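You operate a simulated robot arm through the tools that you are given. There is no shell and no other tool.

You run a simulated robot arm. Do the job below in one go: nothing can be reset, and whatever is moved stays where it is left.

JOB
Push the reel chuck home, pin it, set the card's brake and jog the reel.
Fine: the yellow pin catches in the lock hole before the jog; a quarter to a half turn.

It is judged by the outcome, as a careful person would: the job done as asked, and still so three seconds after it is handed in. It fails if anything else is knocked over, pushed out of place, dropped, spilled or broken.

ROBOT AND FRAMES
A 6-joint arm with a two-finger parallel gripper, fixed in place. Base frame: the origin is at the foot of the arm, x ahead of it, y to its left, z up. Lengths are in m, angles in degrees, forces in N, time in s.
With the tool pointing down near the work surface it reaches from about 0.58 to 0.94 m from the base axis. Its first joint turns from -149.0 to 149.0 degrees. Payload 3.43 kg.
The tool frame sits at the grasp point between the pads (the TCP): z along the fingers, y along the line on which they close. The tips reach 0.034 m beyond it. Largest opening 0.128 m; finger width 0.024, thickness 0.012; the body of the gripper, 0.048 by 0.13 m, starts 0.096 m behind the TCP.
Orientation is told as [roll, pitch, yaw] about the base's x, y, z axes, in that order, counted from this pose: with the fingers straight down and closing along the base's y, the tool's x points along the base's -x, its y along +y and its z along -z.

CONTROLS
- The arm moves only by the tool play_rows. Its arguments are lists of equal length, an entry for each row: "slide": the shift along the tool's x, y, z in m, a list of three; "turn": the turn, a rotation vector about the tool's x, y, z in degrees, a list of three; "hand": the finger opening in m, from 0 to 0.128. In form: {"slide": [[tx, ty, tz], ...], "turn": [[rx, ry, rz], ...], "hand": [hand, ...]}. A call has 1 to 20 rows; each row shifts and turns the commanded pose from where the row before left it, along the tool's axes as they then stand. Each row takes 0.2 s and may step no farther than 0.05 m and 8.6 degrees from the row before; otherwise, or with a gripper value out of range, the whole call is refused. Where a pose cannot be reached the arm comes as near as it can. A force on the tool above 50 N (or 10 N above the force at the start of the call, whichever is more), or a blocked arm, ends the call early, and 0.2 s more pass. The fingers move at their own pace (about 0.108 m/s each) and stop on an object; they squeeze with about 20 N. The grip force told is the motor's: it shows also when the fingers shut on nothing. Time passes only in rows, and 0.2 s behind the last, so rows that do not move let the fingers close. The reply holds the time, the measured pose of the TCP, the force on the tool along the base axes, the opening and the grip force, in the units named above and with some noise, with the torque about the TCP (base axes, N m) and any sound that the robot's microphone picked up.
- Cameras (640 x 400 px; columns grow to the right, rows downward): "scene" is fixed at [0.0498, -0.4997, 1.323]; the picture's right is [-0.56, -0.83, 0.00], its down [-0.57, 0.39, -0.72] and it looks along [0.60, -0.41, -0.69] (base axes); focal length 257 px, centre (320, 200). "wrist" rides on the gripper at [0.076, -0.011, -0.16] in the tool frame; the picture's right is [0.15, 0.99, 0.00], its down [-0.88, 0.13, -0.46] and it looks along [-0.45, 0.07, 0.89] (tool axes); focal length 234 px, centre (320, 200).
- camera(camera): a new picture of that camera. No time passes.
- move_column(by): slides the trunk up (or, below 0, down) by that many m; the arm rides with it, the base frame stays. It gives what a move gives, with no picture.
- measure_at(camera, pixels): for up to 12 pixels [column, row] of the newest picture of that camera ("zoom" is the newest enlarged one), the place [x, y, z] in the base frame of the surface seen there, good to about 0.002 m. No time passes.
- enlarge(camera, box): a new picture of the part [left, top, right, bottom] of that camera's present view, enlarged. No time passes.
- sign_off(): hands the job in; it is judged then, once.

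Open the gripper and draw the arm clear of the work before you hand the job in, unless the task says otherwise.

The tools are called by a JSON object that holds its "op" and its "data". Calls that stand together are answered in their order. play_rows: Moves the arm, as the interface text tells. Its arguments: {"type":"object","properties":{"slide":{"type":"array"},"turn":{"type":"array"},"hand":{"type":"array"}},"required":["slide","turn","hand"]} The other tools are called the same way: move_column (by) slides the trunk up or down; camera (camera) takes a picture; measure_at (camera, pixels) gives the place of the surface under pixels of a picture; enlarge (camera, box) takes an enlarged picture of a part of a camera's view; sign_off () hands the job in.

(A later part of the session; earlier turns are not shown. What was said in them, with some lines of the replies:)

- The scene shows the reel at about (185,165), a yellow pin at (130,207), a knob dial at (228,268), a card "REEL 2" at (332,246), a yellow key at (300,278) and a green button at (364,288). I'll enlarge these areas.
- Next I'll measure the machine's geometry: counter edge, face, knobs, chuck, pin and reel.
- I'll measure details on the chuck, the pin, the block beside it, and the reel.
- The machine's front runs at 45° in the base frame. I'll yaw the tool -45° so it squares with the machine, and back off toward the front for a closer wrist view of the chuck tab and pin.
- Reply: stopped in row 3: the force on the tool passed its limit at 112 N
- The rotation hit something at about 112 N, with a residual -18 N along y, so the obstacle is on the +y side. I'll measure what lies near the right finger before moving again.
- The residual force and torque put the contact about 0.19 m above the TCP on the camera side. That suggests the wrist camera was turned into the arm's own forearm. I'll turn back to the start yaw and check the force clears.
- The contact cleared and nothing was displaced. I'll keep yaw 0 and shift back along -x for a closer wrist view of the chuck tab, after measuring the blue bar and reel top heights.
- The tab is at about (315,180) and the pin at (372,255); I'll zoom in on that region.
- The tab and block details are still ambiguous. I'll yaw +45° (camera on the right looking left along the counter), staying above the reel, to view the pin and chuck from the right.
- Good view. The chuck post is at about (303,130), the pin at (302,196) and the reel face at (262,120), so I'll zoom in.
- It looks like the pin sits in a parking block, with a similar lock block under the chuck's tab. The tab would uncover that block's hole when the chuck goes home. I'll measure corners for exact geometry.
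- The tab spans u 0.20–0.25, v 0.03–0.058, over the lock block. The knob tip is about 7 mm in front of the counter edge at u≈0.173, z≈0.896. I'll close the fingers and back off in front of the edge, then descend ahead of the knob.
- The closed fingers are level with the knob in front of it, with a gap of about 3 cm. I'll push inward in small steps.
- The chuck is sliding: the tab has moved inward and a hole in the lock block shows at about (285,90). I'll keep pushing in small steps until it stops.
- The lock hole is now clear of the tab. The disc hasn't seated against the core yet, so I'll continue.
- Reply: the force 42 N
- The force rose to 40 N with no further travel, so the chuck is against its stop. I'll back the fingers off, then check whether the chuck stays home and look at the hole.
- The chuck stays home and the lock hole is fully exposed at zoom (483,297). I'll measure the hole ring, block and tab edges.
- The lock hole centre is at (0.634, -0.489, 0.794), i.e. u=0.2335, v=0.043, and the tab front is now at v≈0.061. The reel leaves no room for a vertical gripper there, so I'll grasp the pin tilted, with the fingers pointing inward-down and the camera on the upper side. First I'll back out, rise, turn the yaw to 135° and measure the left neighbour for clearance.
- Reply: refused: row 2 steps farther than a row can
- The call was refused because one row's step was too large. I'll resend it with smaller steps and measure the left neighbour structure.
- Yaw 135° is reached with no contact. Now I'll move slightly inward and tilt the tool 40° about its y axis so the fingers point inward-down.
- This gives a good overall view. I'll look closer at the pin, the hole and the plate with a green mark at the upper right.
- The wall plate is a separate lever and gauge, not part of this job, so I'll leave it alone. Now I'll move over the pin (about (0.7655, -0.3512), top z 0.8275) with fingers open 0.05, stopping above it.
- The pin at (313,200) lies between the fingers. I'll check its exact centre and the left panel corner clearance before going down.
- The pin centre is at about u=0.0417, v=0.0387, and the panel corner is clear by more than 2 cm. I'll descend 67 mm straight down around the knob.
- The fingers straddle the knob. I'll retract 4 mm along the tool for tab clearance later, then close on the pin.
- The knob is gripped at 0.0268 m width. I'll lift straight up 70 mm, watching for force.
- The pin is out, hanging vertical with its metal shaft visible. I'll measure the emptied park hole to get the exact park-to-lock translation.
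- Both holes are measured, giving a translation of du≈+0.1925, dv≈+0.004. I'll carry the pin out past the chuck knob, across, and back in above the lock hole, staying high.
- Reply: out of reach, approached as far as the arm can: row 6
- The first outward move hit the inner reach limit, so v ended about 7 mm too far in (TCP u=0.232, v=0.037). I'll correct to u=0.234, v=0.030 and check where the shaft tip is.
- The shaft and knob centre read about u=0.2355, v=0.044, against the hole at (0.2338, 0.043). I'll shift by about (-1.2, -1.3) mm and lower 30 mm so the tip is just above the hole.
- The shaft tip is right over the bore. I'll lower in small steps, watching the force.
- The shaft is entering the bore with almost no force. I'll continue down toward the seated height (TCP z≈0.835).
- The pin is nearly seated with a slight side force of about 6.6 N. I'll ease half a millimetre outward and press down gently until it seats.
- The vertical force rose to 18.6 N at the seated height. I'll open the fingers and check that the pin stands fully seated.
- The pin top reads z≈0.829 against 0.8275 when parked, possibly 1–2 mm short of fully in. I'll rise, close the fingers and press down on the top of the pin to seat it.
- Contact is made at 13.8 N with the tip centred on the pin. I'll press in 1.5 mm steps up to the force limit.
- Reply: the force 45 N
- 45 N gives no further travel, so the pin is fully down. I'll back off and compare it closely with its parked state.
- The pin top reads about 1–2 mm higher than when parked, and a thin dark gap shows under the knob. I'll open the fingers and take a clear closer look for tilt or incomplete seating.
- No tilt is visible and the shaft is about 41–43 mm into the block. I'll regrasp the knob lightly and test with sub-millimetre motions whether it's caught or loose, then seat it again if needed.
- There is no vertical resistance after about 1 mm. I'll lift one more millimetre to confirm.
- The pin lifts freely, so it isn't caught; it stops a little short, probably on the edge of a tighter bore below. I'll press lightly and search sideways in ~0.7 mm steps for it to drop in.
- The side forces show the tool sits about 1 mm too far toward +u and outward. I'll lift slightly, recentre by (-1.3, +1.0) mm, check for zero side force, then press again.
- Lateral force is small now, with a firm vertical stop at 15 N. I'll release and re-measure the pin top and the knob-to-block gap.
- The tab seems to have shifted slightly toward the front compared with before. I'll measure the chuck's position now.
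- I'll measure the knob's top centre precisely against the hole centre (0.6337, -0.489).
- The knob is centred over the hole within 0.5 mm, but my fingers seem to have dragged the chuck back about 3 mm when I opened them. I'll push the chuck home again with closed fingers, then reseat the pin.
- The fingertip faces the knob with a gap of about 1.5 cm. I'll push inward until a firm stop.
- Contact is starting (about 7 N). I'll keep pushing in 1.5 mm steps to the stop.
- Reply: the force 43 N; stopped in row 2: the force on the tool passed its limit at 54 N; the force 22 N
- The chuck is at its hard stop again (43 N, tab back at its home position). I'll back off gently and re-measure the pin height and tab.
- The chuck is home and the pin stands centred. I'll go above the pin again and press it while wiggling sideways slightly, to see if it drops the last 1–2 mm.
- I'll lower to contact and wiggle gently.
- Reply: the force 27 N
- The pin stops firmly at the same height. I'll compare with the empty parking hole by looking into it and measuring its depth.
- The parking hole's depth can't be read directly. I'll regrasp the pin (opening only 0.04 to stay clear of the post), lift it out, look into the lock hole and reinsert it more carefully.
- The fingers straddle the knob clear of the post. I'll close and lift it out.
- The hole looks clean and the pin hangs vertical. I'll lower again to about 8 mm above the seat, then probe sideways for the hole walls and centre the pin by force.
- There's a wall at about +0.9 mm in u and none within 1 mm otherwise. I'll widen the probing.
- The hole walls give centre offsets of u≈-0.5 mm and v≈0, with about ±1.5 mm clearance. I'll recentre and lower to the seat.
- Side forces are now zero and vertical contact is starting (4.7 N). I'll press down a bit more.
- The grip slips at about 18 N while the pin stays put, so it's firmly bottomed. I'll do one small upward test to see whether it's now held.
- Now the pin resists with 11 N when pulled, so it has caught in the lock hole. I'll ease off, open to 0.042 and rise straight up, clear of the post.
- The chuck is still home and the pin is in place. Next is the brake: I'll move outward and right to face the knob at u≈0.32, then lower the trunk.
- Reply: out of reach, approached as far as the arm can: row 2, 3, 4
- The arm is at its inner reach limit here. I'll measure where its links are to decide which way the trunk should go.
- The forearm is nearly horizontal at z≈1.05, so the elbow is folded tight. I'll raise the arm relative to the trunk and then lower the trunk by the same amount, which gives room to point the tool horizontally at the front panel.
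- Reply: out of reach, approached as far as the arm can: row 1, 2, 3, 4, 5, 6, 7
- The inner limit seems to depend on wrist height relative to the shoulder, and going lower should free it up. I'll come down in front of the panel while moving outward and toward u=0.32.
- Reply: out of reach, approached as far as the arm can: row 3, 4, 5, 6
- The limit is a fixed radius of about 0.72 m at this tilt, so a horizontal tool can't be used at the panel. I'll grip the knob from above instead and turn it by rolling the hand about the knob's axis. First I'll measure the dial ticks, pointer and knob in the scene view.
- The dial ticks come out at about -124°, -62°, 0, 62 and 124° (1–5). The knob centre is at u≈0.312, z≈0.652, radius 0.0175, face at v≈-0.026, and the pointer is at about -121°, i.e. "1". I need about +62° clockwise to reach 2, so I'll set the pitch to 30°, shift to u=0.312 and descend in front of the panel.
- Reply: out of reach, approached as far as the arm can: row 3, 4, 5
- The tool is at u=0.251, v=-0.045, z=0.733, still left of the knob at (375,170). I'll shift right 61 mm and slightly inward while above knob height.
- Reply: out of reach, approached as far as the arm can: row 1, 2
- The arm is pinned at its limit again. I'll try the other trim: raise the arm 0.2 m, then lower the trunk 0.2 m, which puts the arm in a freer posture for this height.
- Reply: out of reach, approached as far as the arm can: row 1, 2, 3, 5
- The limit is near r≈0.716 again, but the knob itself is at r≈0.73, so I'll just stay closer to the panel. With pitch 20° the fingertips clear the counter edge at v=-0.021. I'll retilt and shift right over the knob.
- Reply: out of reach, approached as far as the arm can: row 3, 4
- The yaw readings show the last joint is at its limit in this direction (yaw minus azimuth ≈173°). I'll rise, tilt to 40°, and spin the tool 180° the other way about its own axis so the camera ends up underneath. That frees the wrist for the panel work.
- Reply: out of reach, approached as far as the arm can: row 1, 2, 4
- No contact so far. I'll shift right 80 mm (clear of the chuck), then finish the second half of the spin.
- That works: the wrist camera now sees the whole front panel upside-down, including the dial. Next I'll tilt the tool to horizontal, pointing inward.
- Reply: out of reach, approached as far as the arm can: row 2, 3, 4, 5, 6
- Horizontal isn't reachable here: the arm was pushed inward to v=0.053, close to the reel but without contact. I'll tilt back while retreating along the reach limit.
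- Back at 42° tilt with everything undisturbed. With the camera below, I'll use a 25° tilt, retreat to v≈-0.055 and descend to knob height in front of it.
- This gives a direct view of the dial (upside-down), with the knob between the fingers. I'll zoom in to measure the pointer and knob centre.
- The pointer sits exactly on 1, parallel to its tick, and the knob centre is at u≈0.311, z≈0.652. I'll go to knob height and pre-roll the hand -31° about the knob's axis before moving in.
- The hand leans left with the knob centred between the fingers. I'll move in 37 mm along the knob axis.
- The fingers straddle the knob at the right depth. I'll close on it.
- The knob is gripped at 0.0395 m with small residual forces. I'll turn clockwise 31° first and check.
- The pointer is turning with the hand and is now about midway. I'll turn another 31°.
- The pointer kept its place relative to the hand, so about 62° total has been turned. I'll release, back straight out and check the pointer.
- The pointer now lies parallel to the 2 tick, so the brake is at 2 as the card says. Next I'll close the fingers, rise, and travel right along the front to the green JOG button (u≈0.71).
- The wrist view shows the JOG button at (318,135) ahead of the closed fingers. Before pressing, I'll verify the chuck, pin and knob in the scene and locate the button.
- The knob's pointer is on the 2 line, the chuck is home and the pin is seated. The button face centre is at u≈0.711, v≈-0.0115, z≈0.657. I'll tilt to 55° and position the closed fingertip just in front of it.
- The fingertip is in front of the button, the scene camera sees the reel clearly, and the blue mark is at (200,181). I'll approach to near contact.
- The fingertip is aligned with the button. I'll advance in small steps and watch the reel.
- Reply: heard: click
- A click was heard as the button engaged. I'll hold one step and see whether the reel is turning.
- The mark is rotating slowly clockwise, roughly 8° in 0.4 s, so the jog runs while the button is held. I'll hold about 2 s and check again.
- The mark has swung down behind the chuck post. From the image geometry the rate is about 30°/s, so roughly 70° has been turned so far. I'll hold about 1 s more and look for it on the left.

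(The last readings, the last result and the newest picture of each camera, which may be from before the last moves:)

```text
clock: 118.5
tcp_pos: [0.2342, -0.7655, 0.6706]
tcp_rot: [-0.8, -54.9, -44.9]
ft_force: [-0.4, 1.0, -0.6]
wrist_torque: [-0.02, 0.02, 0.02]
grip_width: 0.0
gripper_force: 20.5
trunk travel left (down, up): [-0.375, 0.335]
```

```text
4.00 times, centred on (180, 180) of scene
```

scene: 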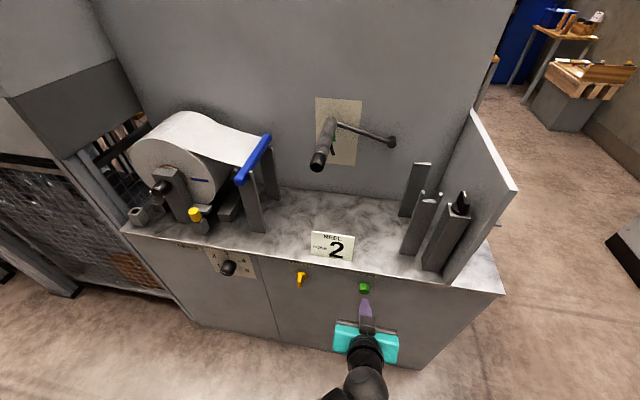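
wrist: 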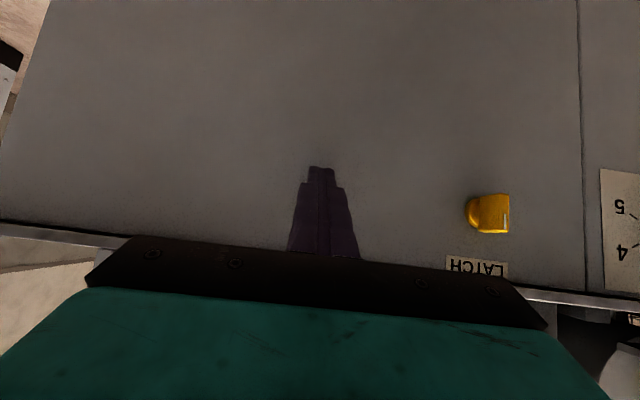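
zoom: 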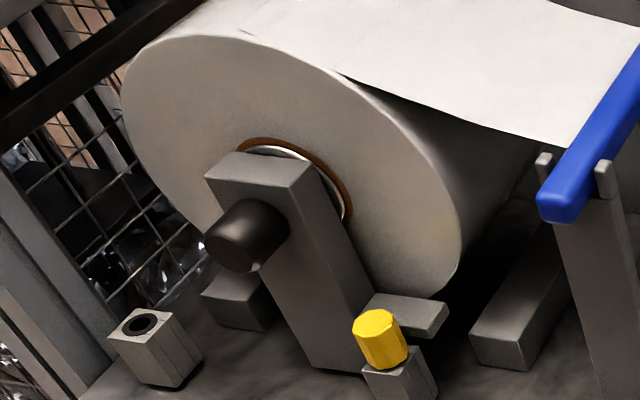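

The mark is still hidden behind the post and chuck knob; it should reappear left of the knob at about 145°. I'll continue in short holds and check each time.

{"op": "play_rows", "data": {"slide": [[0, 0, 0]], "turn": [[0, 0, 0]], "hand": [0]}}

{"op": "enlarge", "data": {"camera": "scene", "box": [130, 150, 190, 220]}}

```text
clock: 118.9
tcp_pos: [0.2345, -0.7663, 0.6713]
tcp_rot: [-0.8, -54.8, -44.9]
ft_force: [-1.3, 0.7, 0.2]
wrist_torque: [-0.02, 0.03, -0.02]
grip_width: 0.0
gripper_force: 19.9
trunk travel left (down, up): [-0.375, 0.335]
```

```text
5.71 times, centred on (160, 185) of scene
```

zoom: 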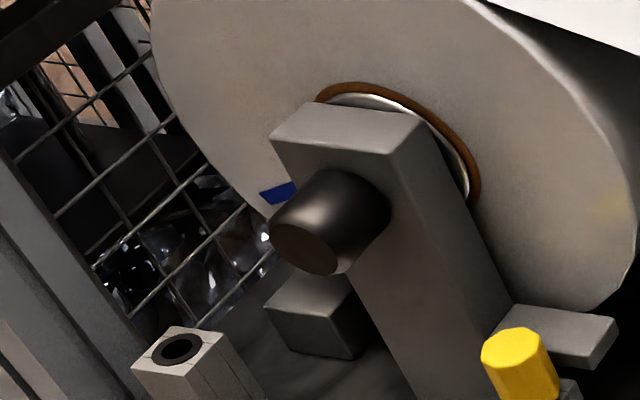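

The blue mark has reappeared left of the knob at zoom (277,192), which works out to about 141° turned. I'll release the button now.

{"op": "play_rows", "data": {"slide": [[0.0201, 0, -0.0287], [0.0115, 0, -0.0164]], "turn": [[0, 0, 0], [0, 0, 0]], "hand": [0, 0]}}

{"op": "enlarge", "data": {"camera": "scene", "box": [130, 150, 190, 220]}}

```text
clock: 119.5
tcp_pos: [0.1959, -0.7239, 0.6715]
tcp_rot: [-0.9, -55.0, -44.9]
ft_force: [0.6, -0.3, 0.4]
wrist_torque: [0.01, -0.01, -0.01]
grip_width: 0.0
gripper_force: 20.0
trunk travel left (down, up): [-0.375, 0.335]
```

```text
5.71 times, centred on (160, 185) of scene
```

zoom: 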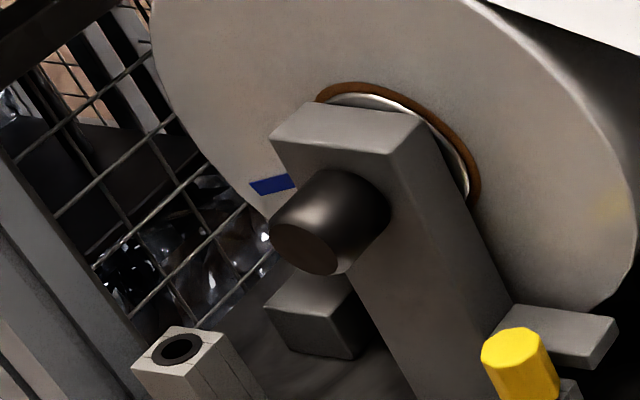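

The mark advanced only a few degrees more. I'll wait and check that it has stopped, moving the arm further back and up.

{"op": "play_rows", "data": {"slide": [[0, 0, 0], [0, 0, 0], [0, 0, 0]], "turn": [[0, 0, 0], [0, 0, 0], [0, 0, 0]], "hand": [0.0, 0.03, 0.05]}}

{"op": "enlarge", "data": {"camera": "scene", "box": [130, 150, 190, 220]}}

{"op": "camera", "data": {"camera": "scene"}}

{"op": "enlarge", "data": {"camera": "scene", "box": [180, 195, 220, 235]}}

{"op": "enlarge", "data": {"camera": "scene", "box": [195, 235, 385, 305]}}

```text
clock: 120.3
tcp_pos: [0.1951, -0.7247, 0.6721]
tcp_rot: [-0.8, -54.9, -44.9]
ft_force: [0.0, 0.2, 1.1]
wrist_torque: [0.03, 0.01, 0.02]
grip_width: 0.0501
gripper_force: 0.0
trunk travel left (down, up): [-0.375, 0.335]
```

```text
5.71 times, centred on (160, 185) of scene
```

zoom: 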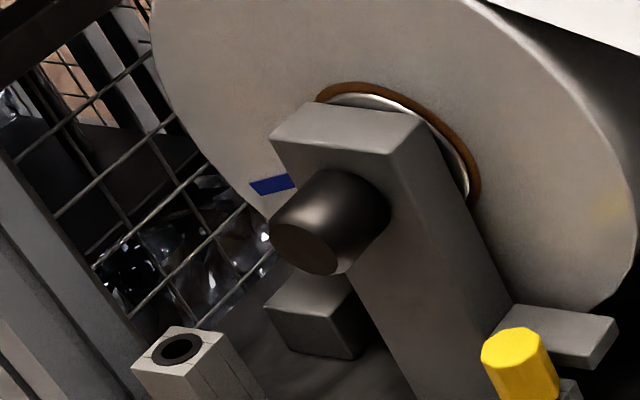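

```text
taken
```

scene: 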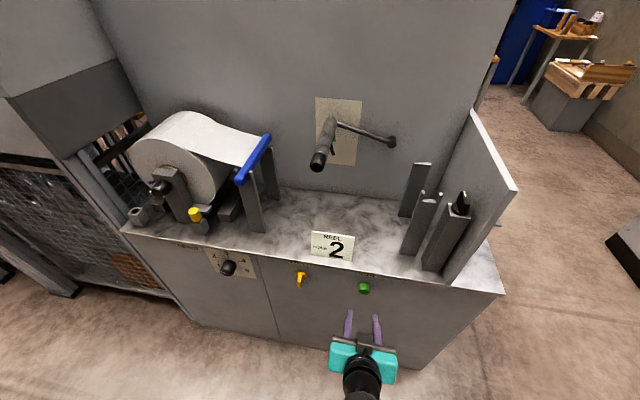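

```text
10.00 times, centred on (200, 215) of scene
```

zoom: 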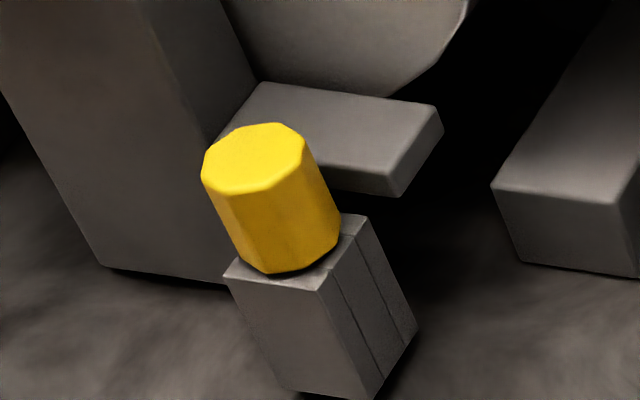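

```text
3.37 times, centred on (290, 270) of scene
```

zoom: 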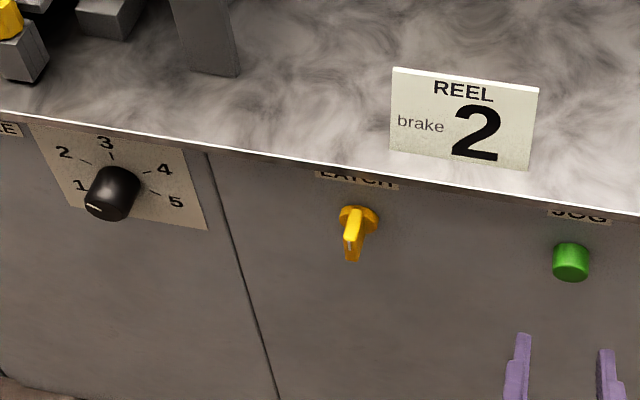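

The reel has stopped at about 145° turned. The pin is seated, the chuck is home, the brake is on 2, the latch is untouched and the card is standing. I'll draw the open gripper a little further away and take a last look.

{"op": "play_rows", "data": {"slide": [[0.0115, -0.035, -0.0164], [0.0115, -0.035, -0.0164], [0, 0, 0], [0, 0, 0], [0, 0, 0]], "turn": [[0, 0, 0], [0, 0, 0], [0, 0, 0], [0, 0, 0], [0, 0, 0]], "hand": [0.06, 0.08, 0.08, 0.08, 0.08]}}

{"op": "camera", "data": {"camera": "scene"}}

{"op": "enlarge", "data": {"camera": "scene", "box": [110, 100, 290, 290]}}

```text
clock: 121.5
tcp_pos: [0.1186, -0.7448, 0.6716]
tcp_rot: [-0.8, -54.8, -44.9]
ft_force: [0.6, 0.6, -1.1]
wrist_torque: [0.01, 0.02, 0.03]
grip_width: 0.0801
gripper_force: 0.0
trunk travel left (down, up): [-0.375, 0.335]
```

```text
taken
```

scene: 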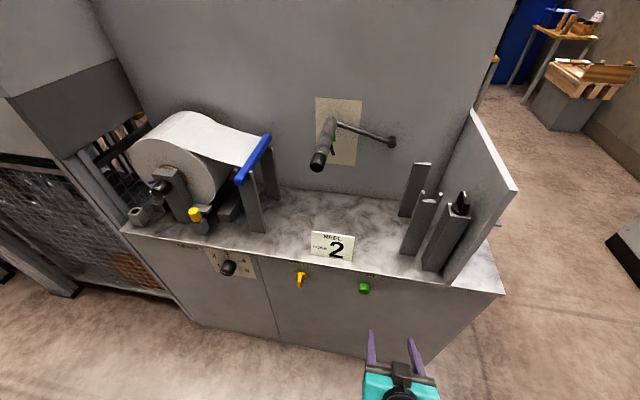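

```text
2.11 times, centred on (200, 195) of scene
```

zoom: 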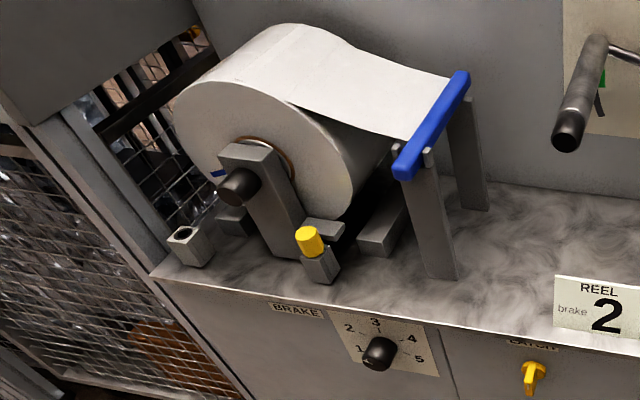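

The last pictures show the chuck home, the pin in the lock hole, the brake on 2, the reel stopped between a quarter and a half turn, and the arm clear with the gripper open. I'm handing the job in.

{"op": "sign_off", "data": {}}

```text
The job is handed in.
```

The job is done and handed in. The chuck is home and pinned, the brake is on 2, and the reel is jogged about 145°.

- **Chuck:** It is pushed against its hard stop. It slipped back about 3 mm while I was working on the pin, so I pushed it home again.
- **Pin:** The yellow pin was in the lock hole before the jog. It lifted out freely on an earlier try. After I re-centred and pressed it, it resisted a light upward pull of about 11 N. It still sits 1–2 mm higher than it did in its parking hole.
- **Brake:** The knob pointer lies along the 2 mark, matching the card.
- **Jog:** I held the JOG button for about 4 seconds, then released it. The reel stopped within a few degrees and was still stopped when I checked after that. The 145° is an estimate from the blue mark in the pictures.

There were two unplanned force stops, and neither seemed to disturb anything. Early on, at about 112 N, the wrist camera probably touched the robot's own arm. The other was at 54 N, against the chuck's stop.

The latch switch, the card and the rest of the machine were not touched. The gripper is open and clear of the panel.
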